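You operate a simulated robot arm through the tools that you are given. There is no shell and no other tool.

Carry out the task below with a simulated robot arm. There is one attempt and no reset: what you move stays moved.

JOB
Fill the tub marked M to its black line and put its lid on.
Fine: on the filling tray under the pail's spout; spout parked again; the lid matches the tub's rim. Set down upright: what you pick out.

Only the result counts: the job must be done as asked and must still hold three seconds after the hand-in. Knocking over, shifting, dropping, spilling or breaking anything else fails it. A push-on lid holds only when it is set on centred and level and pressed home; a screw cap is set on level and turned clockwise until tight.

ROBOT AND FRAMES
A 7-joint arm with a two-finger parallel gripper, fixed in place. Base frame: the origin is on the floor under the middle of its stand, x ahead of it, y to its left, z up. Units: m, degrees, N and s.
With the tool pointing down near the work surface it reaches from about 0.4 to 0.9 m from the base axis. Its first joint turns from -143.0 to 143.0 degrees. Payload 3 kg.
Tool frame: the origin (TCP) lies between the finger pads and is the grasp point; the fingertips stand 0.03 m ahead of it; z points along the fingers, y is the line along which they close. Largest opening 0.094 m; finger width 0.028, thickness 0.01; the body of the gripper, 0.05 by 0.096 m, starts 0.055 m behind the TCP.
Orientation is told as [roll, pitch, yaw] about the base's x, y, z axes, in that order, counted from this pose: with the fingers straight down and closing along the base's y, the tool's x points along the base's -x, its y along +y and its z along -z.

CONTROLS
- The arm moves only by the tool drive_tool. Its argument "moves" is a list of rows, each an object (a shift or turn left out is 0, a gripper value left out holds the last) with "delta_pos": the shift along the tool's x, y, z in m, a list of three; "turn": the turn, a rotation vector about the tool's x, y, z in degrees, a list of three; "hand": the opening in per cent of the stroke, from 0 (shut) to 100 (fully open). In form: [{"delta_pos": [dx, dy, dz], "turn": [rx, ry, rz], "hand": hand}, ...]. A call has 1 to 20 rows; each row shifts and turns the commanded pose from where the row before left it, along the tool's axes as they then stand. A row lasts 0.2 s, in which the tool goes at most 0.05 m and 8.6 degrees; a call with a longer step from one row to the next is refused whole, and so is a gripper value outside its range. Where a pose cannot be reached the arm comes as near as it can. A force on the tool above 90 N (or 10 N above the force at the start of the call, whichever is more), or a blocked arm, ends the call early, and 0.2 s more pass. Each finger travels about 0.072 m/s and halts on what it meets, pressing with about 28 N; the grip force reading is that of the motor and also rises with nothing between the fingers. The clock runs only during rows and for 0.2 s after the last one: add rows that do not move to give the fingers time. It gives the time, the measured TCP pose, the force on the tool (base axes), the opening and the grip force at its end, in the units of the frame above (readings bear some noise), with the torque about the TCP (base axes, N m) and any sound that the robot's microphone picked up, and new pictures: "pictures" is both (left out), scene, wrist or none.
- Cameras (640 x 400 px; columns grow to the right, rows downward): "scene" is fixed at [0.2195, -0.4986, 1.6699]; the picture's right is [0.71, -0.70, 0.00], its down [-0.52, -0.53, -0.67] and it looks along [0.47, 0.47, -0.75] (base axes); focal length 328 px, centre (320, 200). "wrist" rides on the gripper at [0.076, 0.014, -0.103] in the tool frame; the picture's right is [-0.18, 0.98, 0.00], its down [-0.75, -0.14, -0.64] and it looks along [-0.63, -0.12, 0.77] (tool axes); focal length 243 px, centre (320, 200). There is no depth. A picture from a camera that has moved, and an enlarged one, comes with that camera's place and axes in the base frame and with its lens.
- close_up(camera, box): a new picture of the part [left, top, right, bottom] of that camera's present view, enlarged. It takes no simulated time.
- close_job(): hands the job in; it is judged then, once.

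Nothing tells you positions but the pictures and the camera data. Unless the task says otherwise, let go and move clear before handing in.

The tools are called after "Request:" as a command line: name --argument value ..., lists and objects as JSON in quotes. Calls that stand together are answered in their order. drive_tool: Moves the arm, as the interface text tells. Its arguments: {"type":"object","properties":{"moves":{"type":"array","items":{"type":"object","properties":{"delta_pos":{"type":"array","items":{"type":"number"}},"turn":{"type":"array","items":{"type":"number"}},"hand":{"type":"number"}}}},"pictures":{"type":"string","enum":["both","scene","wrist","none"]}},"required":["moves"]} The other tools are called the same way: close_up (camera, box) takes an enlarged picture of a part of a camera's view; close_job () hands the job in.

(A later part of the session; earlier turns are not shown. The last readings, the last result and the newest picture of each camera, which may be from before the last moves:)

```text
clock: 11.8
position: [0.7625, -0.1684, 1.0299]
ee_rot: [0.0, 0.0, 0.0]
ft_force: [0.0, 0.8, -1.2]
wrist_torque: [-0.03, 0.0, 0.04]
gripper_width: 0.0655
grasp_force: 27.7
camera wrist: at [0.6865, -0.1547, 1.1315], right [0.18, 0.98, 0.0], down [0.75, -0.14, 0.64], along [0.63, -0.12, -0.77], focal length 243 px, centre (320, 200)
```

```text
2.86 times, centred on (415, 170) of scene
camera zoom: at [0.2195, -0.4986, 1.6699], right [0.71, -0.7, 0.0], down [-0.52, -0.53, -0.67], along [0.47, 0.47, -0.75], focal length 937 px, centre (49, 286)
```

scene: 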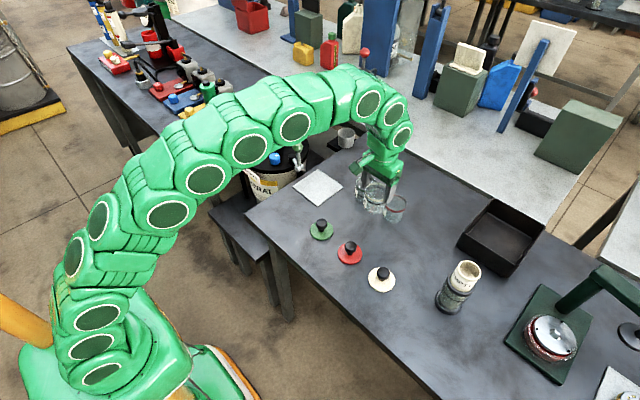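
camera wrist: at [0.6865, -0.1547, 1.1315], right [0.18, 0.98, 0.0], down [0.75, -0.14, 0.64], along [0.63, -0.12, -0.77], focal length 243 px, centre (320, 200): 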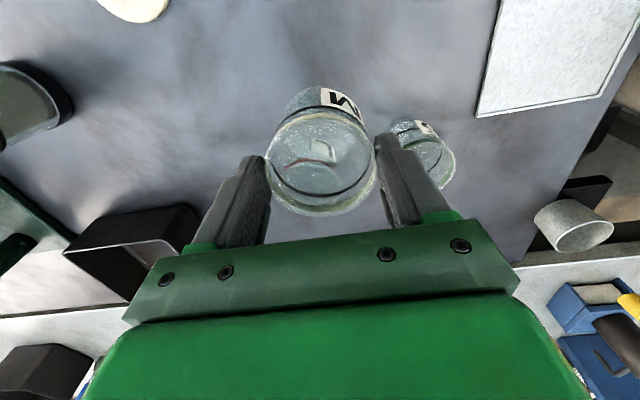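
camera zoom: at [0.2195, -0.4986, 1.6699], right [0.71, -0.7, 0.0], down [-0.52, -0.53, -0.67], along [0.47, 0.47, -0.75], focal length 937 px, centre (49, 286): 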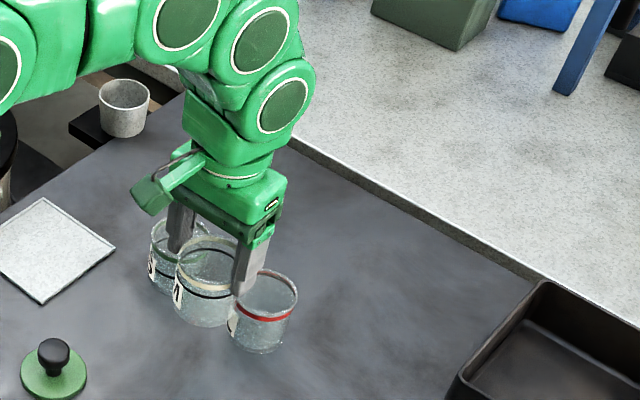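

The tub is held level and the spout tip and cup are visible. I'll carry the tub above the tray, aiming for (0.767, 0.070) so it sits under the spout's swing path.

Request:
drive_tool --moves '[{"delta_pos": [-0.001, 0.04, 0]}, {"delta_pos": [-0.001, 0.048, 0]}, {"delta_pos": [-0.001, 0.048, 0]}, {"delta_pos": [-0.001, 0.048, 0]}, {"delta_pos": [-0.0005, 0.04, 0]}, {"delta_pos": [0, 0.0145, 0]}, {"delta_pos": [0, 0, 0.04]}, {"delta_pos": [0, 0, 0.04]}, {"delta_pos": [0, 0, 0.03]}, {}, {}]'

Request:
close_up --camera "scene" --box '[260, 110, 400, 230]'

Request:
close_up --camera "wrist" --box '[180, 60, 480, 260]'

```text
clock: 13.8
position: [0.7719, 0.0691, 0.9354]
ee_rot: [0.4, -1.2, 0.0]
ft_force: [-1.4, 0.9, 31.2]
wrist_torque: [0.98, 0.02, 0.02]
gripper_width: 0.0662
grasp_force: 27.8
stopped in row 10: the force on the tool passed its limit at 142 N (the readings are from after the stop); the commanded pose is now the measured one
camera wrist: at [0.6922, 0.0849, 1.0357], right [0.18, 0.98, 0.01], down [0.74, -0.14, 0.66], along [0.65, -0.12, -0.75], focal length 243 px, centre (320, 200)
```

scene: 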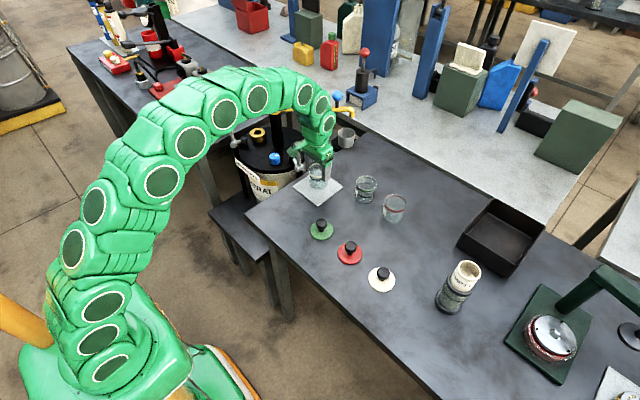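
wrist: 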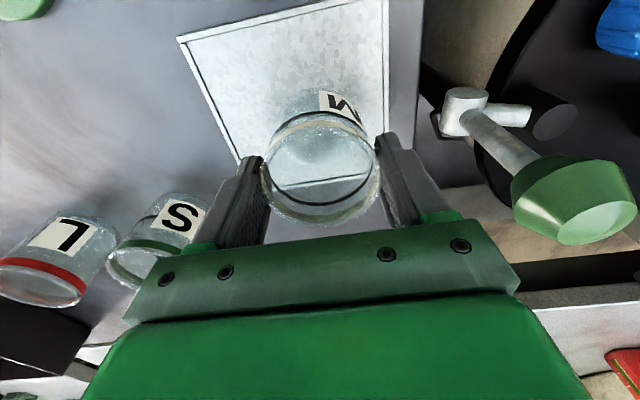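

```text
3.33 times, centred on (330, 170) of scene
camera zoom: at [0.2195, -0.4986, 1.6699], right [0.71, -0.7, 0.0], down [-0.52, -0.53, -0.67], along [0.47, 0.47, -0.75], focal length 1093 px, centre (287, 300)
```

zoom: 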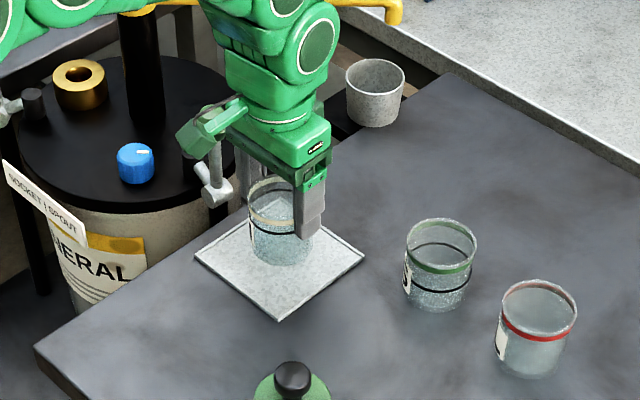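

```text
2.00 times, centred on (330, 160) of wrist
camera zoom: at [0.6922, 0.0849, 1.0357], right [0.18, 0.98, 0.01], down [0.74, -0.14, 0.66], along [0.65, -0.12, -0.75], focal length 485 px, centre (300, 280)
```

zoom: 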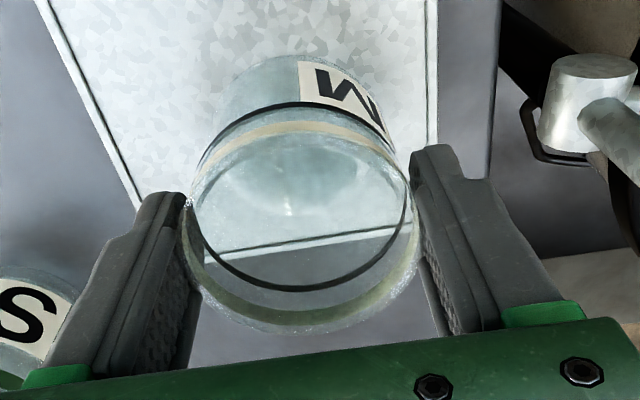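

The contact came early: the tub has slid about 4 cm down in the grip, so its base is already standing on the tray. I'll relieve the pressure slightly and check before opening.

Request:
drive_tool --moves '[{"delta_pos": [0, 0, -0.002], "turn": [0, 0, 0]}, {}]'

Request:
close_up --camera "scene" --box '[300, 150, 360, 200]'

```text
clock: 14.4
position: [0.7698, 0.07, 0.936]
ee_rot: [0.3, -1.0, 0.0]
ft_force: [5.9, 2.5, 17.2]
wrist_torque: [0.68, -0.54, -0.16]
gripper_width: 0.0662
grasp_force: 27.7
camera wrist: at [0.692, 0.0848, 1.0361], right [0.18, 0.98, 0.01], down [0.74, -0.14, 0.65], along [0.64, -0.12, -0.76], focal length 243 px, centre (320, 200)
```

scene: 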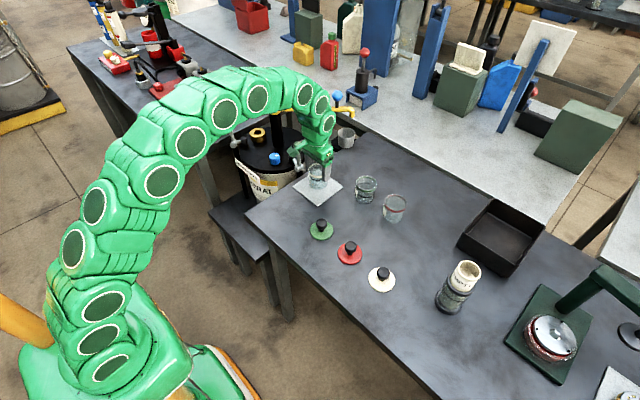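
wrist: 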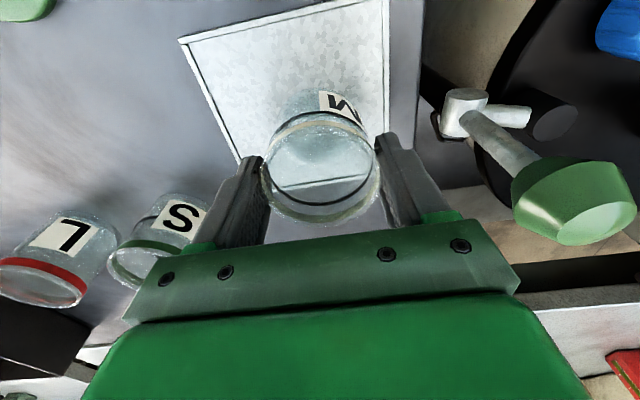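

```text
8.00 times, centred on (330, 175) of scene
camera zoom: at [0.2195, -0.4986, 1.6699], right [0.71, -0.7, 0.0], down [-0.52, -0.53, -0.67], along [0.47, 0.47, -0.75], focal length 2623 px, centre (240, 400)
```

zoom: 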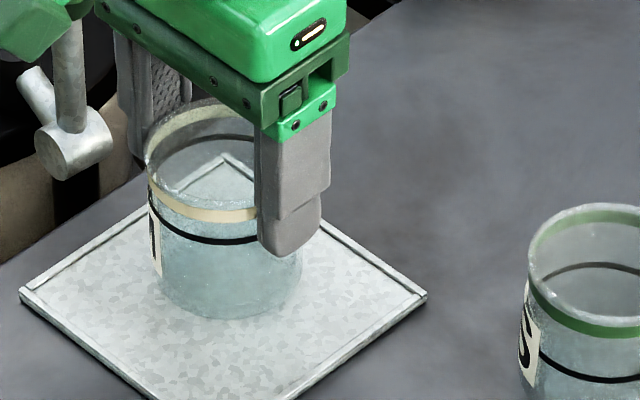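

Request:
drive_tool --moves '[{"delta_pos": [0, 0, -0.002], "turn": [0, 0, 0]}, {}]' --pictures "none"

```text
clock: 15.0
position: [0.7694, 0.0706, 0.9364]
ee_rot: [0.2, -0.9, 0.0]
ft_force: [-0.1, 0.0, -1.2]
wrist_torque: [-0.01, 0.0, -0.01]
gripper_width: 0.0661
grasp_force: 28.0
```

The force is now near zero, so the tub is resting on the tray. Opening the fingers and then rising straight up.

Request:
drive_tool --moves '[{"hand": 85}, {}, {}, {"hand": 100}, {}]'

Request:
close_up --camera "wrist" --box '[180, 60, 480, 260]'

Request:
close_up --camera "scene" --box '[300, 150, 360, 200]'

```text
clock: 16.2
position: [0.7701, 0.0705, 0.9382]
ee_rot: [0.1, -0.9, -0.1]
ft_force: [0.3, -0.3, 0.2]
wrist_torque: [0.0, 0.01, 0.01]
gripper_width: 0.094
grasp_force: 0.0
camera wrist: at [0.6919, 0.0846, 1.0381], right [0.18, 0.98, 0.01], down [0.74, -0.14, 0.65], along [0.64, -0.12, -0.76], focal length 243 px, centre (320, 200)
```

scene: 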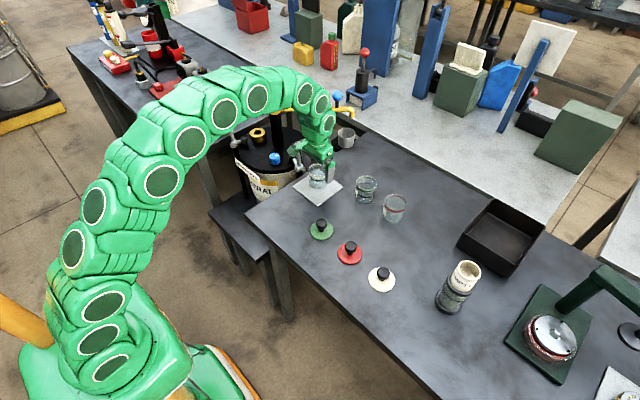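
wrist: 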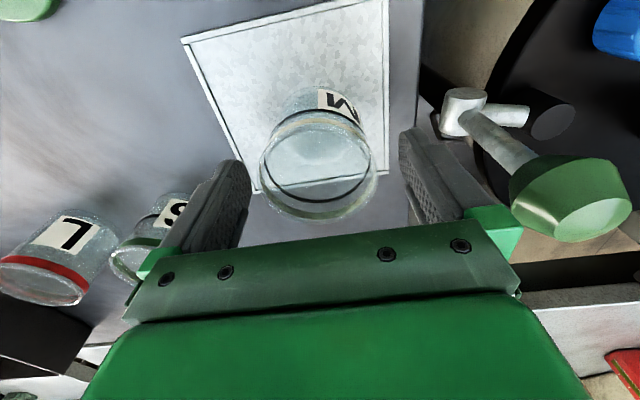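

```text
2.00 times, centred on (330, 160) of wrist
camera zoom: at [0.6919, 0.0846, 1.0381], right [0.18, 0.98, 0.01], down [0.74, -0.14, 0.65], along [0.64, -0.12, -0.76], focal length 485 px, centre (300, 280)
```

zoom: 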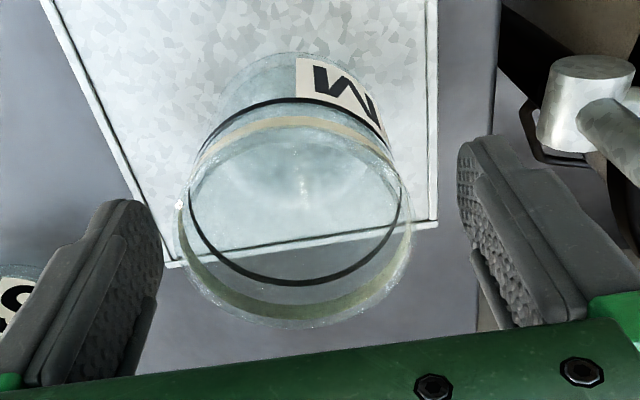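

```text
8.00 times, centred on (330, 175) of scene
camera zoom: at [0.2195, -0.4986, 1.6699], right [0.71, -0.7, 0.0], down [-0.52, -0.53, -0.67], along [0.47, 0.47, -0.75], focal length 2623 px, centre (240, 400)
```

zoom: 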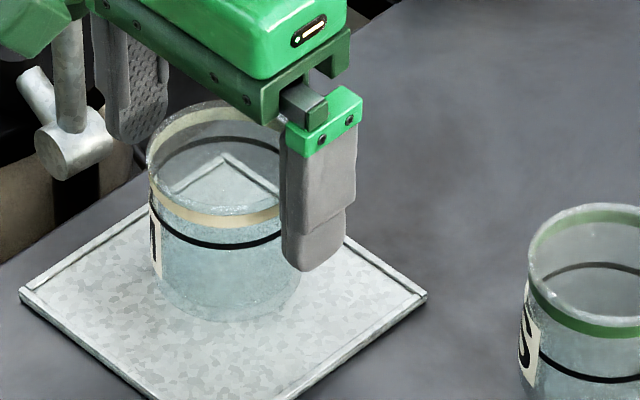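

The tub stands upright on the tray at about (0.771, 0.072). I'll rise clear, then tilt the tool 45° outward so it can reach the spout's blue ball near (0.987, 0.192, 1.06).

Request:
drive_tool --moves '[{"delta_pos": [0, 0, -0.03]}, {"delta_pos": [0, 0, -0.04]}, {"delta_pos": [0, 0, -0.045]}, {"delta_pos": [0, 0, -0.045]}, {"delta_pos": [0, 0, -0.045]}, {"delta_pos": [0.02, 0, -0.035]}, {"delta_pos": [0.04, 0, 0], "turn": [0, -6, 0]}, {"delta_pos": [0.03, 0, 0], "turn": [0, -8, 0]}, {"turn": [0, -8, 0]}, {"turn": [0, -8, 0]}, {"turn": [0, -8, 0]}, {"turn": [0, -8, 0]}, {}]'

```text
clock: 19.0
position: [0.6756, 0.0706, 1.1718]
ee_rot: [0.2, -47.0, -0.2]
ft_force: [-0.6, 0.0, -0.8]
wrist_torque: [0.01, 0.0, -0.01]
gripper_width: 0.0939
grasp_force: 0.1
camera wrist: at [0.5489, 0.0846, 1.1861], right [0.13, 0.98, 0.14], down [0.04, -0.14, 0.99], along [0.99, -0.12, -0.06], focal length 243 px, centre (320, 200)
```

scene: 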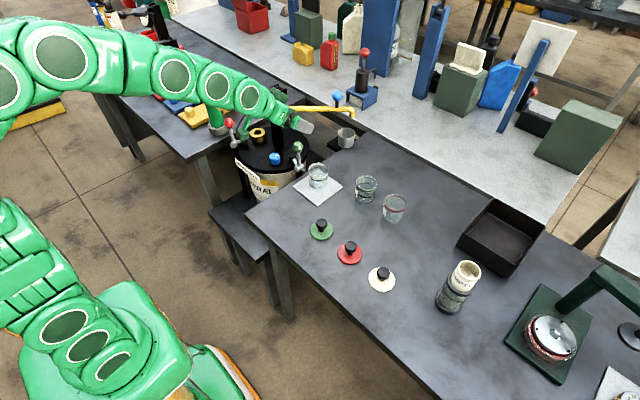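
wrist: 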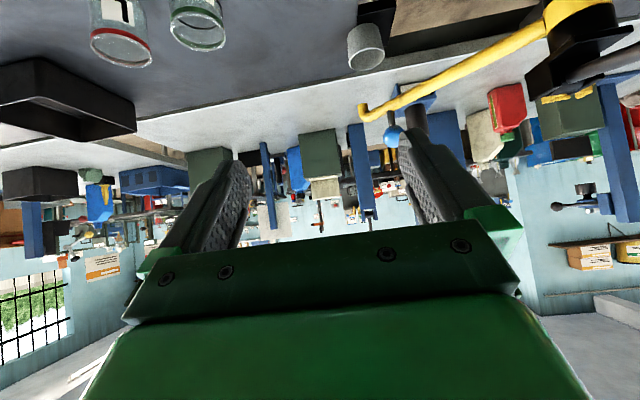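

The wrist camera now looks across the pump. I'll zoom in on the ball, spout and pump head.

Request:
close_up --camera "wrist" --box '[340, 70, 440, 160]'

Request:
close_up --camera "wrist" --box '[340, 0, 640, 180]'

Request:
close_up --camera "scene" --box '[270, 80, 370, 200]'

```text
4.44 times, centred on (390, 115) of wrist
camera zoom: at [0.5489, 0.0846, 1.1861], right [0.13, 0.98, 0.14], down [0.04, -0.14, 0.99], along [0.99, -0.12, -0.06], focal length 1078 px, centre (9, 578)
```

zoom: 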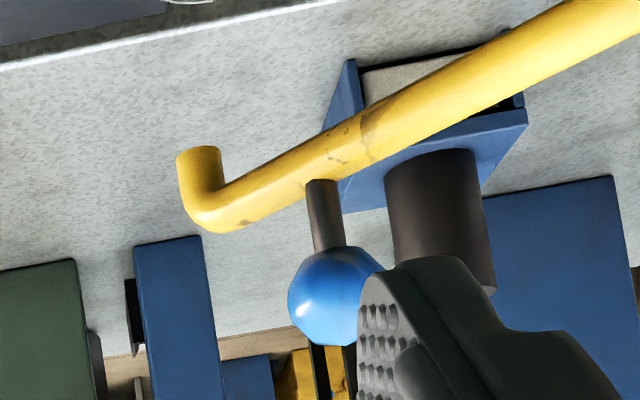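

```text
2.13 times, centred on (490, 90) of wrist
camera zoom: at [0.5489, 0.0846, 1.1861], right [0.13, 0.98, 0.14], down [0.04, -0.14, 0.99], along [0.99, -0.12, -0.06], focal length 518 px, centre (-43, 435)
```

zoom: 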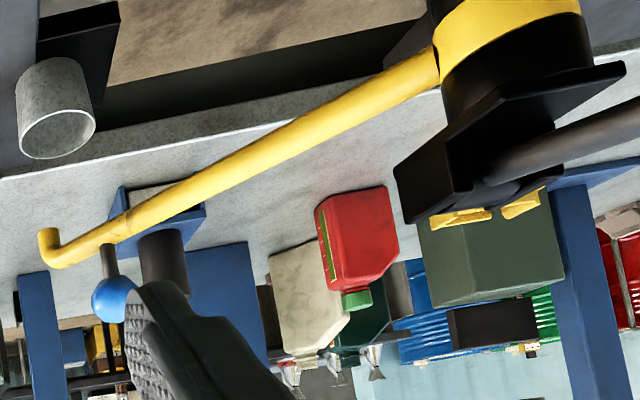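

```text
3.33 times, centred on (320, 140) of scene
camera zoom: at [0.2195, -0.4986, 1.6699], right [0.71, -0.7, 0.0], down [-0.52, -0.53, -0.67], along [0.47, 0.47, -0.75], focal length 1093 px, centre (320, 400)
```

zoom: 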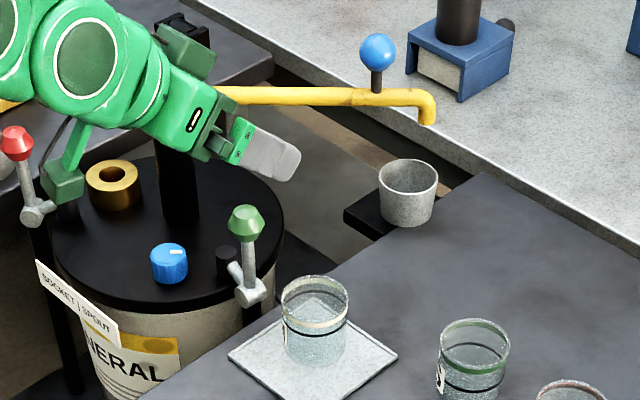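

The ball triangulates to about (0.967, 0.174, 1.073) and the spout tip to (1.008, 0.137, 0.989). I'll yaw the tool -20° and move to a standoff 10 cm before the ball along the finger direction.

Request:
drive_tool --moves '[{"turn": [4.87, 0, 4.55]}, {"turn": [4.87, 0, 4.55]}, {"turn": [4.87, 0, 4.55]}, {"delta_pos": [-0.01497, 0.0327, 0.0236]}, {"delta_pos": [-0.01497, 0.0327, 0.0236]}, {"delta_pos": [-0.01497, 0.0327, 0.0236]}, {"delta_pos": [-0.01497, 0.0327, 0.0236]}, {"delta_pos": [-0.01497, 0.0327, 0.0236]}, {"delta_pos": [-0.01497, 0.0327, 0.0236]}, {}, {}]'

Request:
close_up --camera "wrist" --box '[220, 60, 440, 240]'

Request:
close_up --camera "scene" --box '[270, 60, 370, 160]'

```text
clock: 21.4
position: [0.8983, 0.1964, 1.1426]
ee_rot: [0.2, -47.0, -20.1]
ft_force: [-0.3, -0.1, -0.6]
wrist_torque: [-0.02, -0.02, -0.01]
gripper_width: 0.0941
grasp_force: 0.0
camera wrist: at [0.784, 0.2551, 1.1564], right [0.45, 0.88, 0.14], down [-0.01, -0.15, 0.99], along [0.89, -0.45, -0.06], focal length 243 px, centre (320, 200)
```

scene: 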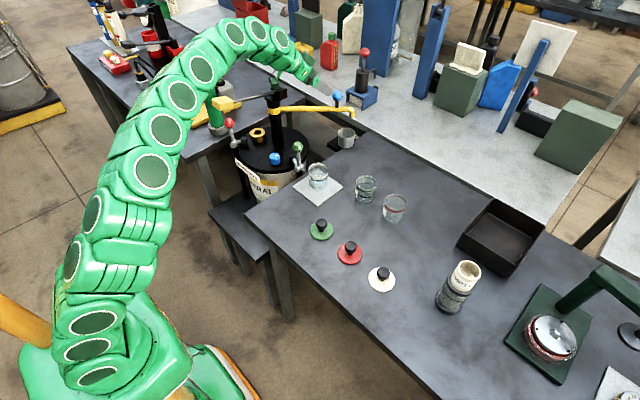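
wrist: 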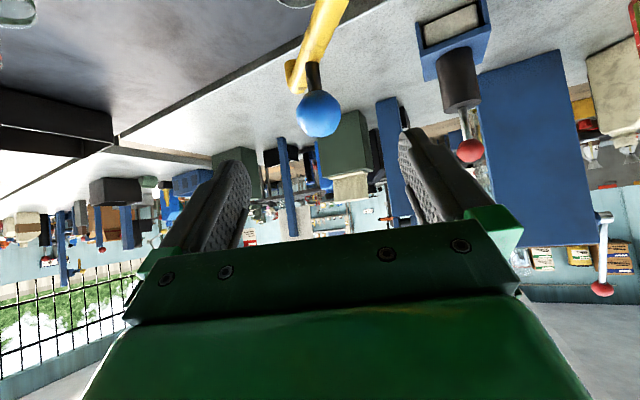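

```text
2.22 times, centred on (330, 150) of wrist
camera zoom: at [0.784, 0.2551, 1.1564], right [0.45, 0.88, 0.14], down [-0.01, -0.15, 0.99], along [0.89, -0.45, -0.06], focal length 539 px, centre (298, 311)
```

zoom: 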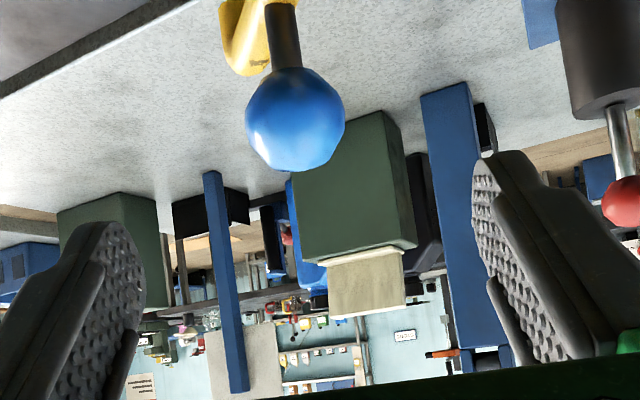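

```text
4.00 times, centred on (320, 110) of scene
camera zoom: at [0.2195, -0.4986, 1.6699], right [0.71, -0.7, 0.0], down [-0.52, -0.53, -0.67], along [0.47, 0.47, -0.75], focal length 1312 px, centre (320, 560)
```

zoom: 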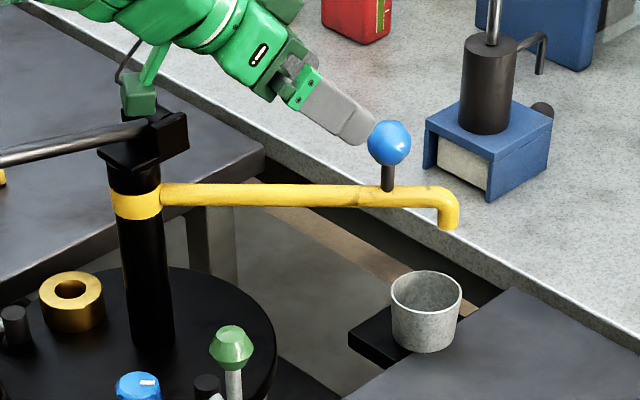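

The ball is centred between the fingers along the approach line. I'll advance 9.8 cm in small steps and check.

Request:
drive_tool --moves '[{"delta_pos": [0.001, 0.001, 0.03]}, {"delta_pos": [0.001, 0.001, 0.03]}, {"delta_pos": [0.001, 0, 0.02]}, {"delta_pos": [0.0005, 0, 0.017]}, {}, {}]'

Request:
close_up --camera "wrist" --box '[220, 60, 440, 240]'

Request:
close_up --camera "scene" --box '[270, 60, 370, 160]'

```text
clock: 22.8
position: [0.9645, 0.1763, 1.074]
ee_rot: [0.3, -46.9, -20.2]
ft_force: [0.3, -0.1, 0.8]
wrist_torque: [-0.03, 0.02, -0.02]
gripper_width: 0.094
grasp_force: 0.0
camera wrist: at [0.8489, 0.2335, 1.0873], right [0.45, 0.88, 0.14], down [-0.01, -0.15, 0.99], along [0.89, -0.45, -0.06], focal length 243 px, centre (320, 200)
```

scene: 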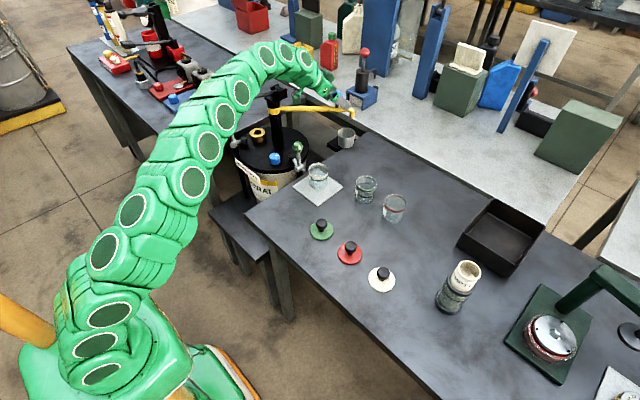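
wrist: 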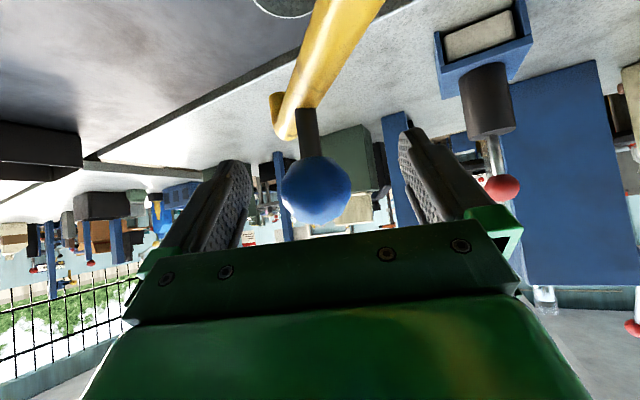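

```text
2.22 times, centred on (330, 150) of wrist
camera zoom: at [0.8489, 0.2335, 1.0873], right [0.45, 0.88, 0.14], down [-0.01, -0.15, 0.99], along [0.89, -0.45, -0.06], focal length 539 px, centre (298, 311)
```

zoom: 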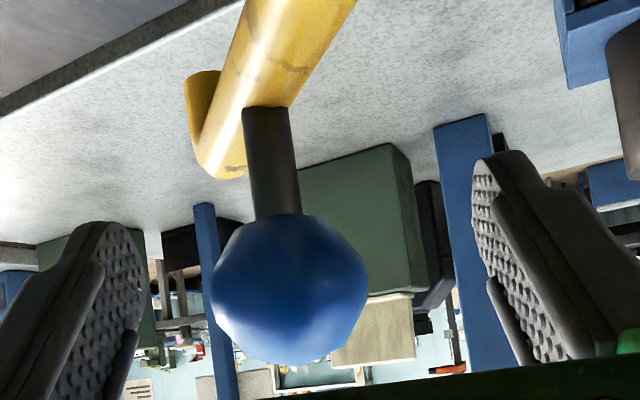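

```text
4.00 times, centred on (320, 110) of scene
camera zoom: at [0.2195, -0.4986, 1.6699], right [0.71, -0.7, 0.0], down [-0.52, -0.53, -0.67], along [0.47, 0.47, -0.75], focal length 1312 px, centre (320, 560)
```

zoom: 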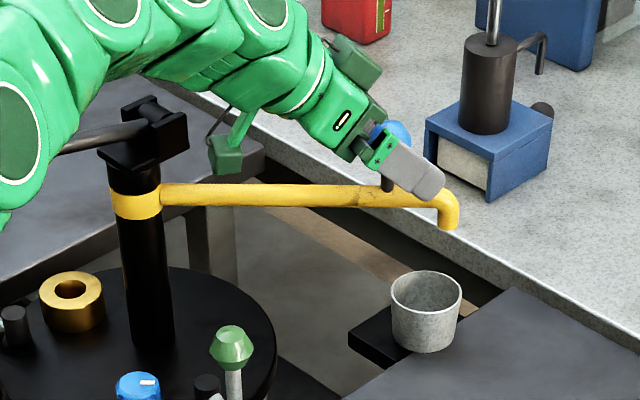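

The ball sits at the grasp point. Closing on it now.

Request:
drive_tool --moves '[{"hand": 0}, {}, {}, {}, {}]'

Request:
close_up --camera "wrist" --box '[220, 60, 440, 240]'

```text
clock: 24.0
position: [0.964, 0.1721, 1.0743]
ee_rot: [0.2, -46.9, -20.2]
ft_force: [-12.6, -23.6, -0.9]
wrist_torque: [-0.02, 0.21, -0.2]
gripper_width: 0.0375
grasp_force: 45.4
camera wrist: at [0.8491, 0.2315, 1.0873], right [0.46, 0.88, 0.14], down [-0.01, -0.15, 0.99], along [0.89, -0.45, -0.06], focal length 243 px, centre (320, 200)
```

scene: 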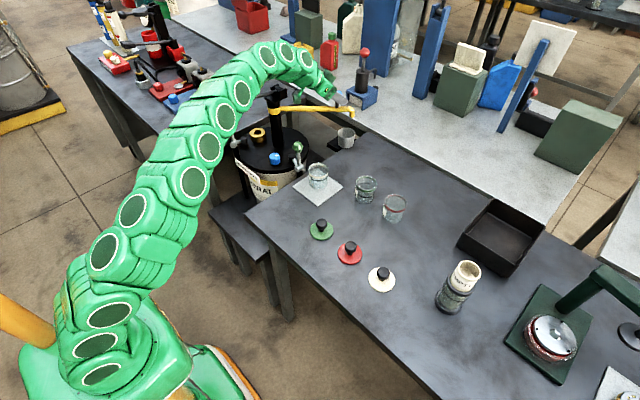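
wrist: 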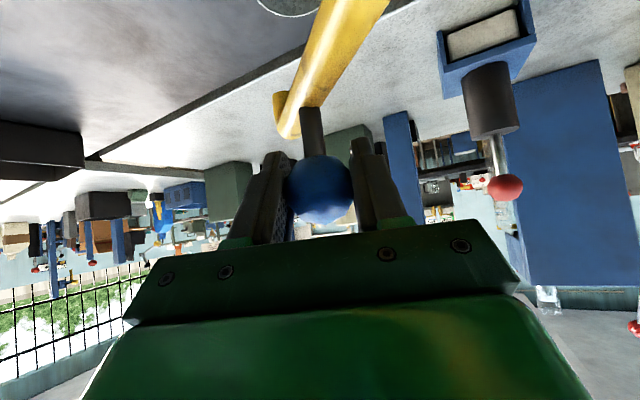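

```text
2.22 times, centred on (330, 150) of wrist
camera zoom: at [0.8491, 0.2315, 1.0873], right [0.46, 0.88, 0.14], down [-0.01, -0.15, 0.99], along [0.89, -0.45, -0.06], focal length 539 px, centre (298, 311)
```

zoom: 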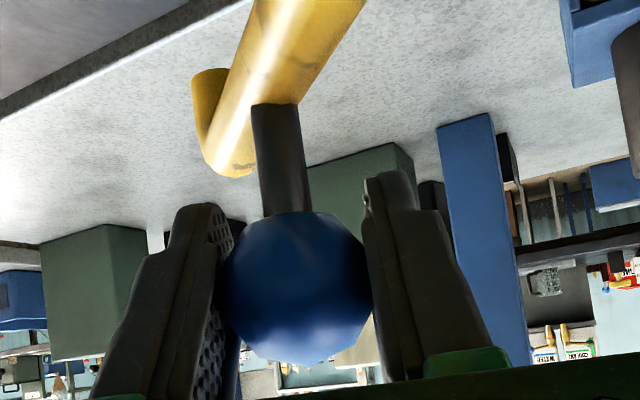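

The ball is gripped (37.5 mm). I'll start swinging the spout clockwise along its arc, rotating the tool as it goes, and check after a third of the way.

Request:
drive_tool --moves '[{"delta_pos": [0.00759, -0.01628, -0.00811], "turn": [2.92, 0, 2.73]}, {"delta_pos": [0.00774, -0.0161, -0.00827], "turn": [2.92, 0, 2.73]}, {"delta_pos": [0.00792, -0.0159, -0.00846], "turn": [2.92, 0, 2.73]}, {"delta_pos": [0.00812, -0.01569, -0.00868], "turn": [2.92, 0, 2.73]}, {}]'

Request:
close_up --camera "scene" --box '[250, 60, 370, 200]'

Request:
close_up --camera "wrist" --box '[220, 60, 440, 240]'

```text
clock: 25.2
position: [0.8956, 0.1329, 1.0758]
ee_rot: [0.1, -47.1, -36.5]
ft_force: [26.2, -64.7, 29.9]
wrist_torque: [0.07, 0.13, 0.14]
gripper_width: 0.0379
grasp_force: 45.2
camera wrist: at [0.8016, 0.2195, 1.0889], right [0.68, 0.72, 0.14], down [-0.05, -0.14, 0.99], along [0.73, -0.68, -0.06], focal length 243 px, centre (320, 200)
```

scene: 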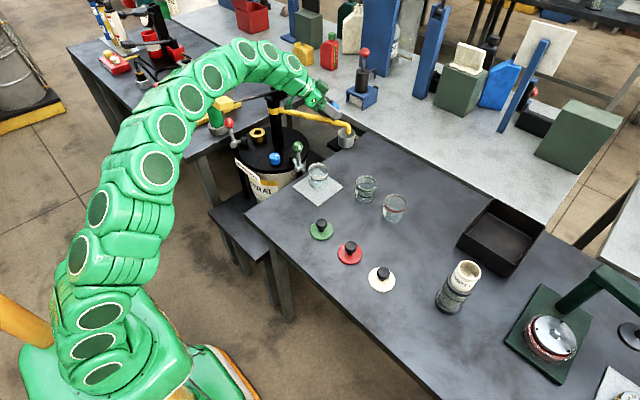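
wrist: 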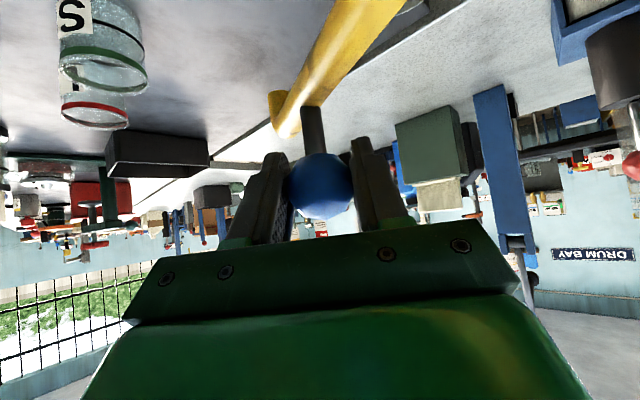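

```text
2.86 times, centred on (310, 130) of scene
camera zoom: at [0.2195, -0.4986, 1.6699], right [0.71, -0.7, 0.0], down [-0.52, -0.53, -0.67], along [0.47, 0.47, -0.75], focal length 937 px, centre (349, 400)
```

zoom: 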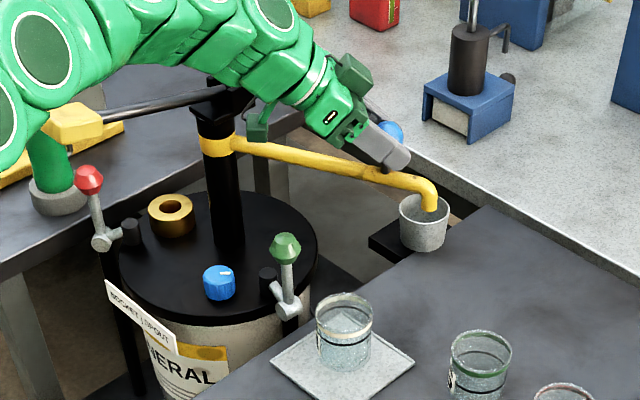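

```text
2.22 times, centred on (330, 150) of wrist
camera zoom: at [0.8016, 0.2195, 1.0889], right [0.68, 0.72, 0.14], down [-0.05, -0.14, 0.99], along [0.73, -0.68, -0.06], focal length 539 px, centre (298, 311)
```

zoom: 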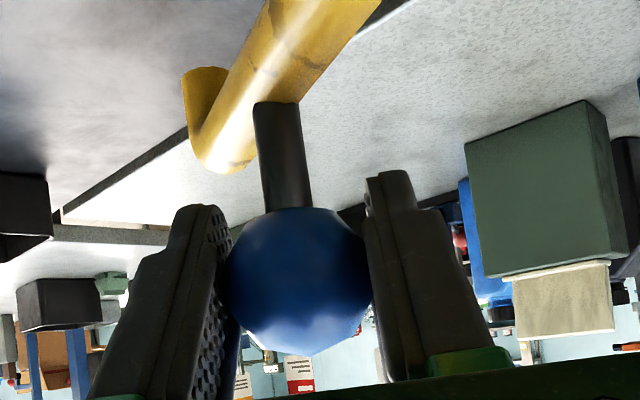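

The spout swings freely; the 65 N reading comes from my path being a few millimetres inside its true arc. I'll correct the arc and go on, checking force along the way.

Request:
drive_tool --moves '[{"delta_pos": [0.0054, -0.0235, -0.0087], "turn": [2.92, 0, 2.73]}, {"delta_pos": [0.01016, -0.01836, -0.01086], "turn": [2.92, 0, 2.73]}, {}]' --pictures "none"

```text
clock: 26.0
position: [0.8488, 0.1197, 1.0778]
ee_rot: [0.3, -46.9, -44.1]
ft_force: [6.1, -33.5, 30.2]
wrist_torque: [-0.64, -0.58, -0.04]
gripper_width: 0.0381
grasp_force: 44.6
```

Request:
drive_tool --moves '[{"delta_pos": [0.0083, -0.0193, -0.0118], "turn": [2.92, 0, 2.73]}, {"delta_pos": [0.01098, -0.01741, -0.01174], "turn": [2.92, 0, 2.73]}, {}]'

Request:
close_up --camera "scene" --box '[250, 60, 370, 200]'

Request:
close_up --camera "wrist" --box '[200, 0, 440, 200]'

```text
clock: 26.8
position: [0.8004, 0.1179, 1.0776]
ee_rot: [0.2, -46.9, -52.1]
ft_force: [-2.9, -12.7, 27.1]
wrist_torque: [-1.04, -0.54, 0.27]
gripper_width: 0.0378
grasp_force: 45.1
camera wrist: at [0.7337, 0.2273, 1.0907], right [0.85, 0.51, 0.14], down [-0.08, -0.13, 0.99], along [0.52, -0.85, -0.06], focal length 243 px, centre (320, 200)
```

scene: 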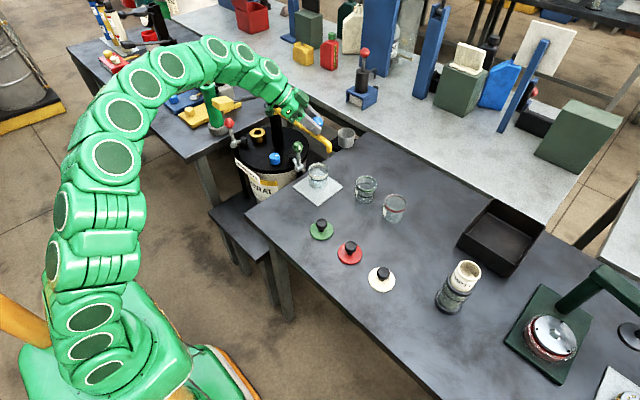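
wrist: 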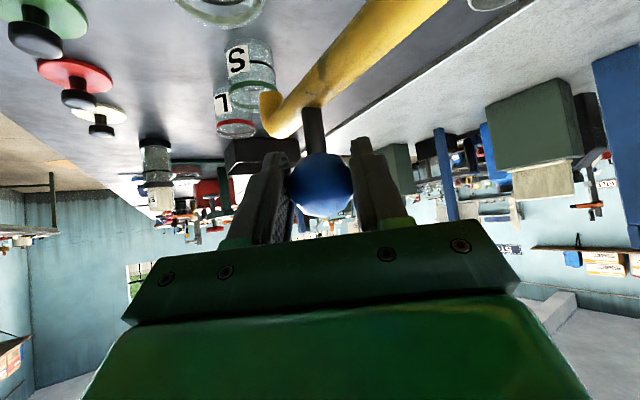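

```text
2.86 times, centred on (310, 130) of scene
camera zoom: at [0.2195, -0.4986, 1.6699], right [0.71, -0.7, 0.0], down [-0.52, -0.53, -0.67], along [0.47, 0.47, -0.75], focal length 937 px, centre (349, 400)
```

zoom: 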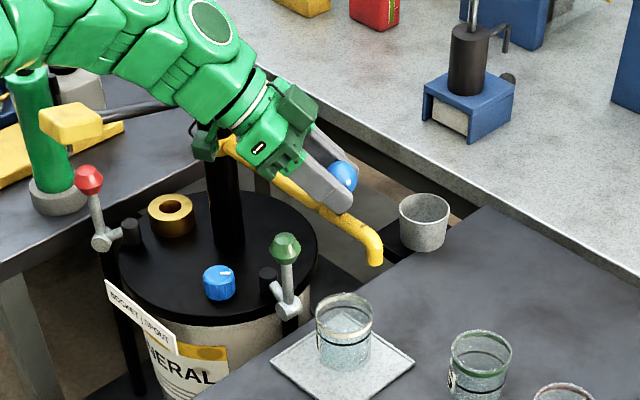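

```text
2.00 times, centred on (320, 100) of wrist
camera zoom: at [0.7337, 0.2273, 1.0907], right [0.85, 0.51, 0.14], down [-0.08, -0.13, 0.99], along [0.52, -0.85, -0.06], focal length 485 px, centre (320, 400)
```

zoom: 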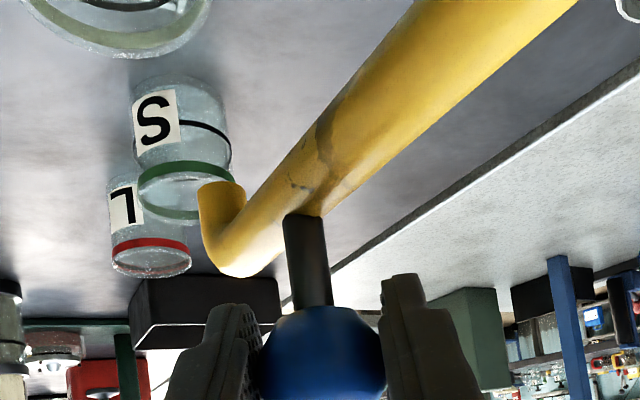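

The spout is about 7° short of the tub. I'll continue the swing by that much and compare the tip with the tub.

Request:
drive_tool --moves '[{"delta_pos": [0.0061, -0.011, -0.0095], "turn": [2.92, 0, 2.73]}, {"delta_pos": [0.00705, -0.01173, -0.00754]}, {}, {}]'

Request:
close_up --camera "scene" --box '[285, 120, 355, 200]'

Request:
close_up --camera "wrist" --box '[160, 0, 440, 200]'

```text
clock: 27.8
position: [0.7716, 0.1216, 1.0781]
ee_rot: [0.1, -46.8, -56.0]
ft_force: [-2.9, 1.0, -15.2]
wrist_torque: [0.54, 0.29, 0.3]
gripper_width: 0.0374
grasp_force: 45.5
camera wrist: at [0.7111, 0.2356, 1.0918], right [0.89, 0.45, 0.14], down [-0.09, -0.12, 0.99], along [0.46, -0.89, -0.07], focal length 243 px, centre (320, 200)
```

scene: 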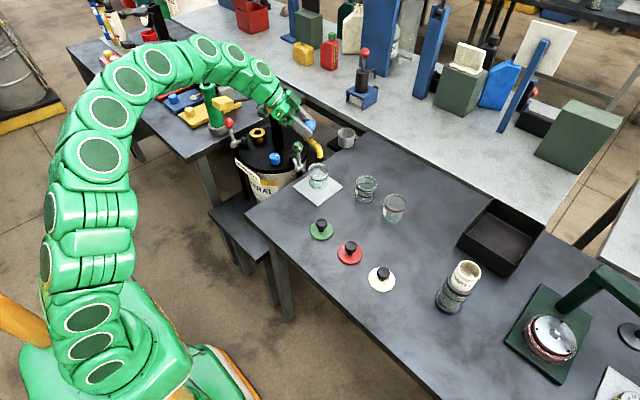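
wrist: 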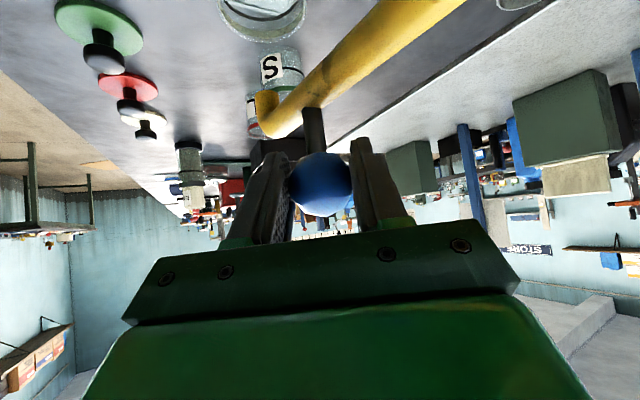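

```text
5.00 times, centred on (320, 160) of scene
camera zoom: at [0.2195, -0.4986, 1.6699], right [0.71, -0.7, 0.0], down [-0.52, -0.53, -0.67], along [0.47, 0.47, -0.75], focal length 1639 px, centre (320, 400)
```

zoom: 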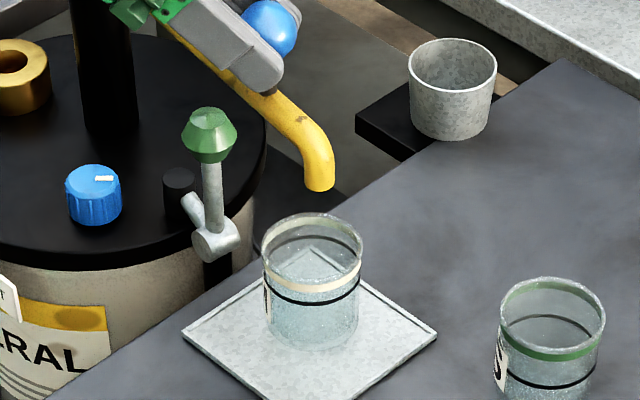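

```text
2.00 times, centred on (300, 100) of wrist
camera zoom: at [0.7111, 0.2356, 1.0918], right [0.89, 0.45, 0.14], down [-0.09, -0.12, 0.99], along [0.46, -0.89, -0.07], focal length 485 px, centre (360, 400)
```

zoom: 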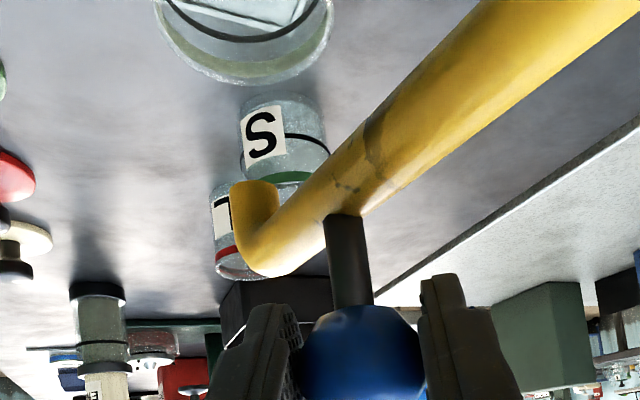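

The tip hangs over the tub's mouth, about 1 cm from its centre. I'll open the fingers and rise straight up off the ball.

Request:
drive_tool --moves '[{"hand": 100}, {}, {}, {"delta_pos": [-0.0146, 0, -0.01366]}, {"delta_pos": [-0.0292, 0, -0.0273]}, {"delta_pos": [-0.0292, 0, -0.0273]}, {"delta_pos": [-0.0292, 0, -0.0273]}, {}]'

Request:
close_up --camera "scene" --box '[285, 120, 355, 200]'

Request:
close_up --camera "wrist" --box '[160, 0, 440, 200]'

```text
clock: 29.6
position: [0.7709, 0.1203, 1.2213]
ee_rot: [0.2, -46.8, -56.1]
ft_force: [-0.3, 0.0, 0.2]
wrist_torque: [-0.02, 0.01, -0.01]
gripper_width: 0.0941
grasp_force: 0.1
camera wrist: at [0.7115, 0.2341, 1.2342], right [0.89, 0.44, 0.14], down [-0.09, -0.12, 0.99], along [0.46, -0.89, -0.07], focal length 243 px, centre (320, 200)
```

scene: 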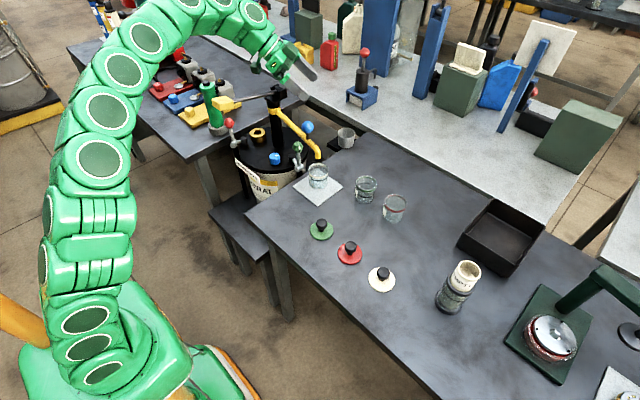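
wrist: 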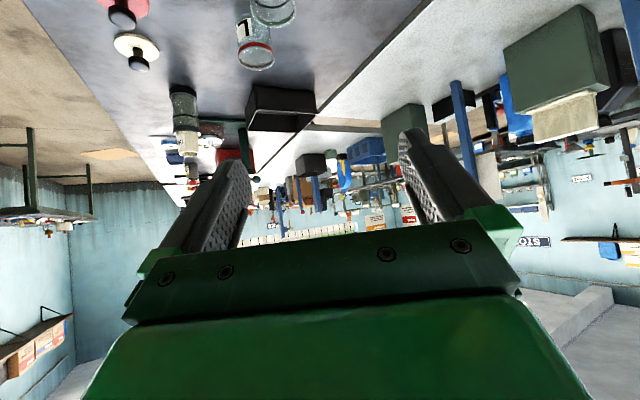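

```text
5.00 times, centred on (320, 160) of scene
camera zoom: at [0.2195, -0.4986, 1.6699], right [0.71, -0.7, 0.0], down [-0.52, -0.53, -0.67], along [0.47, 0.47, -0.75], focal length 1639 px, centre (320, 400)
```

zoom: 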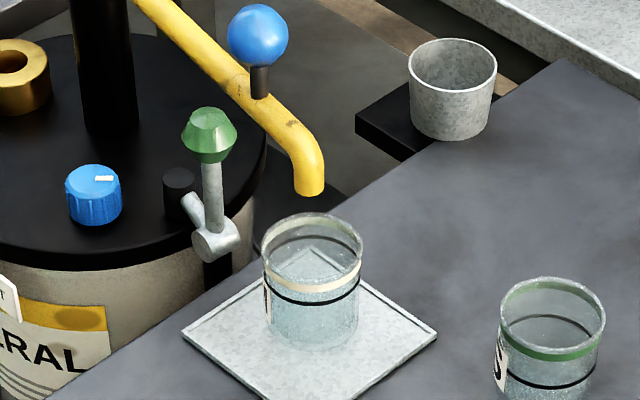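

```text
2.00 times, centred on (300, 100) of wrist
camera zoom: at [0.7115, 0.2341, 1.2342], right [0.89, 0.44, 0.14], down [-0.09, -0.12, 0.99], along [0.46, -0.89, -0.07], focal length 485 px, centre (360, 400)
```

zoom: 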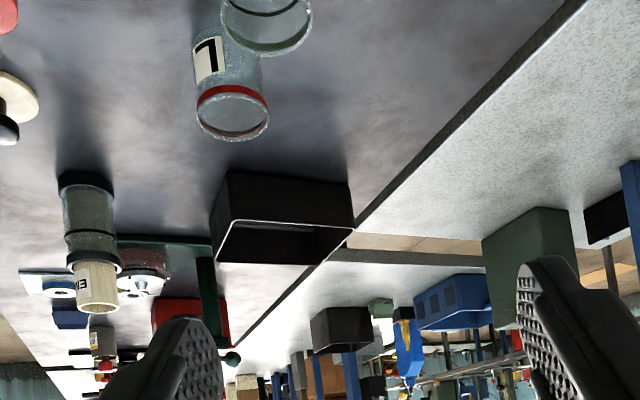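

The spout stayed over the tub. Next I'll return the tool to vertical, and move near the pump lever to look at its grip.

Request:
drive_tool --moves '[{"turn": [-5.84, 0, -5.46]}, {"turn": [-5.84, 0, -5.46]}, {"turn": [-5.84, 0, -5.46]}, {"turn": [-5.84, 0, -5.46]}, {"turn": [-5.84, 0, -5.46]}, {"turn": [-5.84, 0, -5.46]}, {"turn": [-5.84, 0, -5.46]}, {"turn": [0, 7.8, 0]}, {"turn": [0, 7.8, 0]}, {"turn": [0, 7.8, 0]}, {"turn": [0, 7.8, 0]}, {"turn": [0, 7.8, 0]}, {"turn": [0, 7.8, 0]}, {"delta_pos": [0.0315, 0.0325, -0.0075]}, {"delta_pos": [0.0315, 0.0325, -0.0075]}, {"delta_pos": [0.0315, 0.0325, -0.0075]}, {"delta_pos": [0.0315, 0.0325, -0.0075]}, {}]'

Request:
close_up --camera "wrist" --box '[380, 20, 640, 200]'

Request:
close_up --camera "scene" --box '[190, 70, 310, 150]'

```text
clock: 33.4
position: [0.6424, 0.25, 1.2404]
ee_rot: [0.2, -4.0, -0.1]
ft_force: [0.1, -0.9, 0.2]
wrist_torque: [-0.02, -0.02, -0.02]
gripper_width: 0.0939
grasp_force: 0.0
out of reach, approached as far as the arm can: row 13
camera wrist: at [0.5597, 0.2649, 1.336], right [0.18, 0.98, 0.02], down [0.71, -0.14, 0.69], along [0.68, -0.12, -0.72], focal length 243 px, centre (320, 200)
```

scene: 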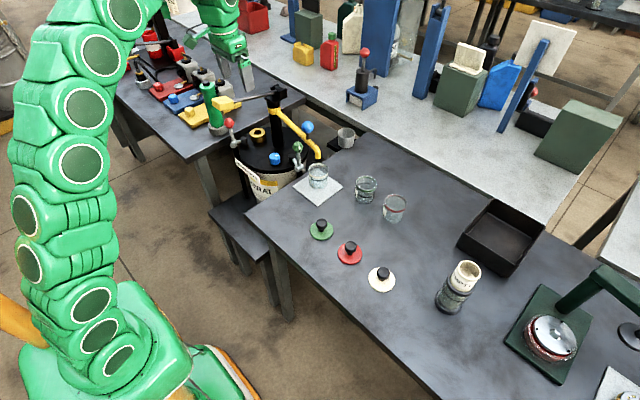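
wrist: 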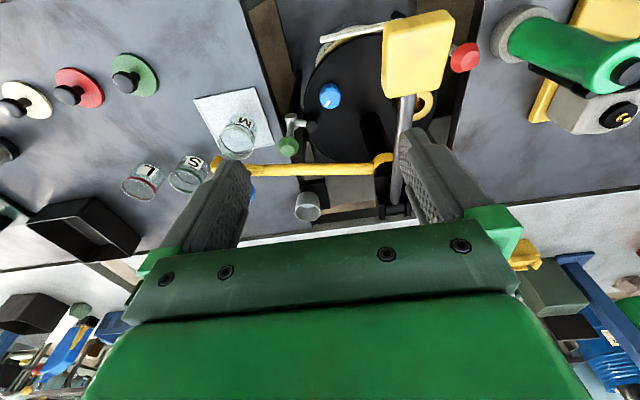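

```text
2.22 times, centred on (510, 110) of wrist
camera zoom: at [0.5597, 0.2649, 1.336], right [0.18, 0.98, 0.02], down [0.71, -0.14, 0.69], along [0.68, -0.12, -0.72], focal length 539 px, centre (-102, 400)
```

zoom: 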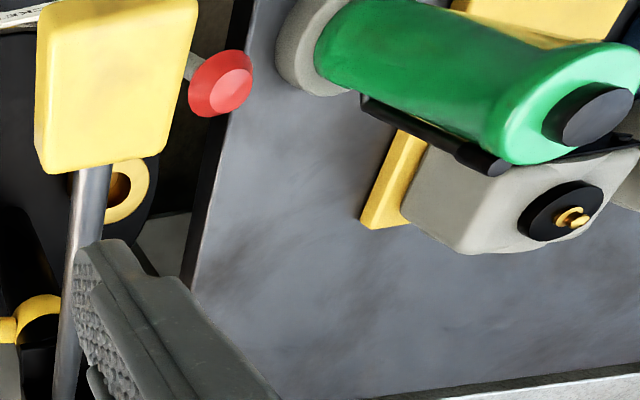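

```text
5.00 times, centred on (250, 110) of scene
camera zoom: at [0.2195, -0.4986, 1.6699], right [0.71, -0.7, 0.0], down [-0.52, -0.53, -0.67], along [0.47, 0.47, -0.75], focal length 1639 px, centre (670, 650)
```

zoom: 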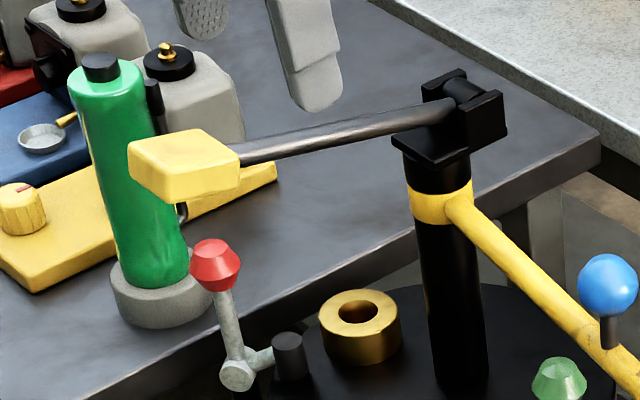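

The lever points back toward the robot with a yellow block grip. I'll zoom in on it in both views for a good fix.

Request:
close_up --camera "wrist" --box '[370, 0, 470, 110]'

Request:
close_up --camera "scene" --box '[205, 85, 255, 120]'

Request:
close_up --camera "scene" --box '[255, 75, 305, 115]'

Request:
close_up --camera "wrist" --box '[280, 60, 420, 230]'

```text
3.64 times, centred on (420, 55) of wrist
camera zoom: at [0.5597, 0.2649, 1.336], right [0.18, 0.98, 0.02], down [0.71, -0.14, 0.69], along [0.68, -0.12, -0.72], focal length 882 px, centre (-44, 727)
```

zoom: 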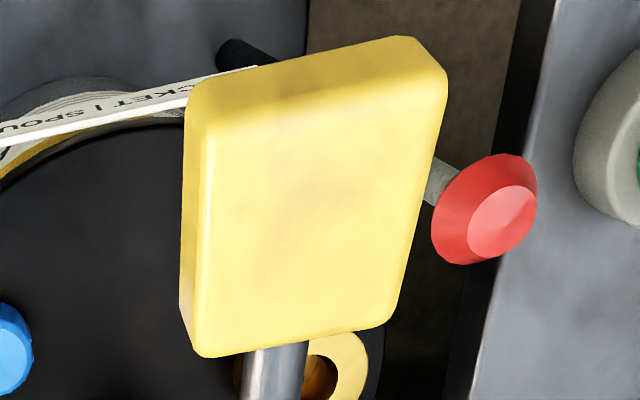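

```text
11.43 times, centred on (230, 102) of scene
camera zoom: at [0.2195, -0.4986, 1.6699], right [0.71, -0.7, 0.0], down [-0.52, -0.53, -0.67], along [0.47, 0.47, -0.75], focal length 3747 px, centre (1349, 1314)
```

zoom: 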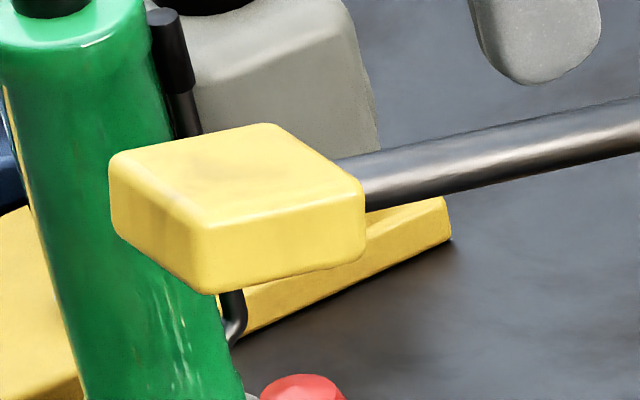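

```text
10.00 times, centred on (280, 95) of scene
camera zoom: at [0.2195, -0.4986, 1.6699], right [0.71, -0.7, 0.0], down [-0.52, -0.53, -0.67], along [0.47, 0.47, -0.75], focal length 3279 px, centre (720, 1250)
```

zoom: 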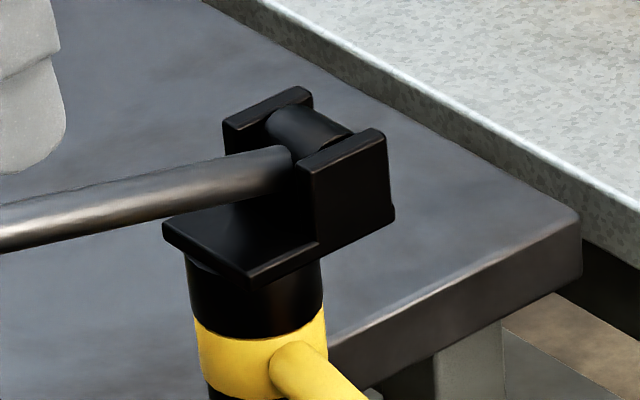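

```text
2.35 times, centred on (350, 145) of wrist
camera zoom: at [0.5597, 0.2649, 1.336], right [0.18, 0.98, 0.02], down [0.71, -0.14, 0.69], along [0.68, -0.12, -0.72], focal length 571 px, centre (249, 329)
```

zoom: 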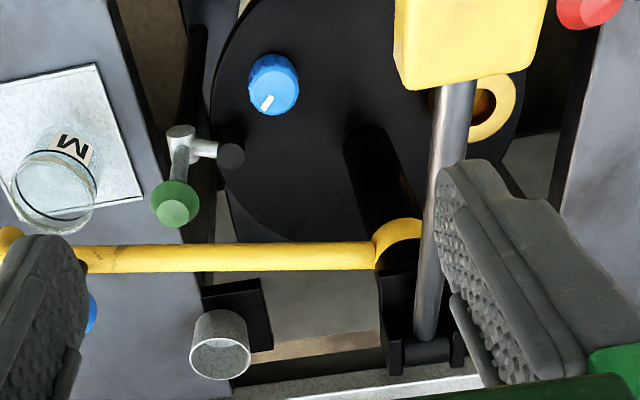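

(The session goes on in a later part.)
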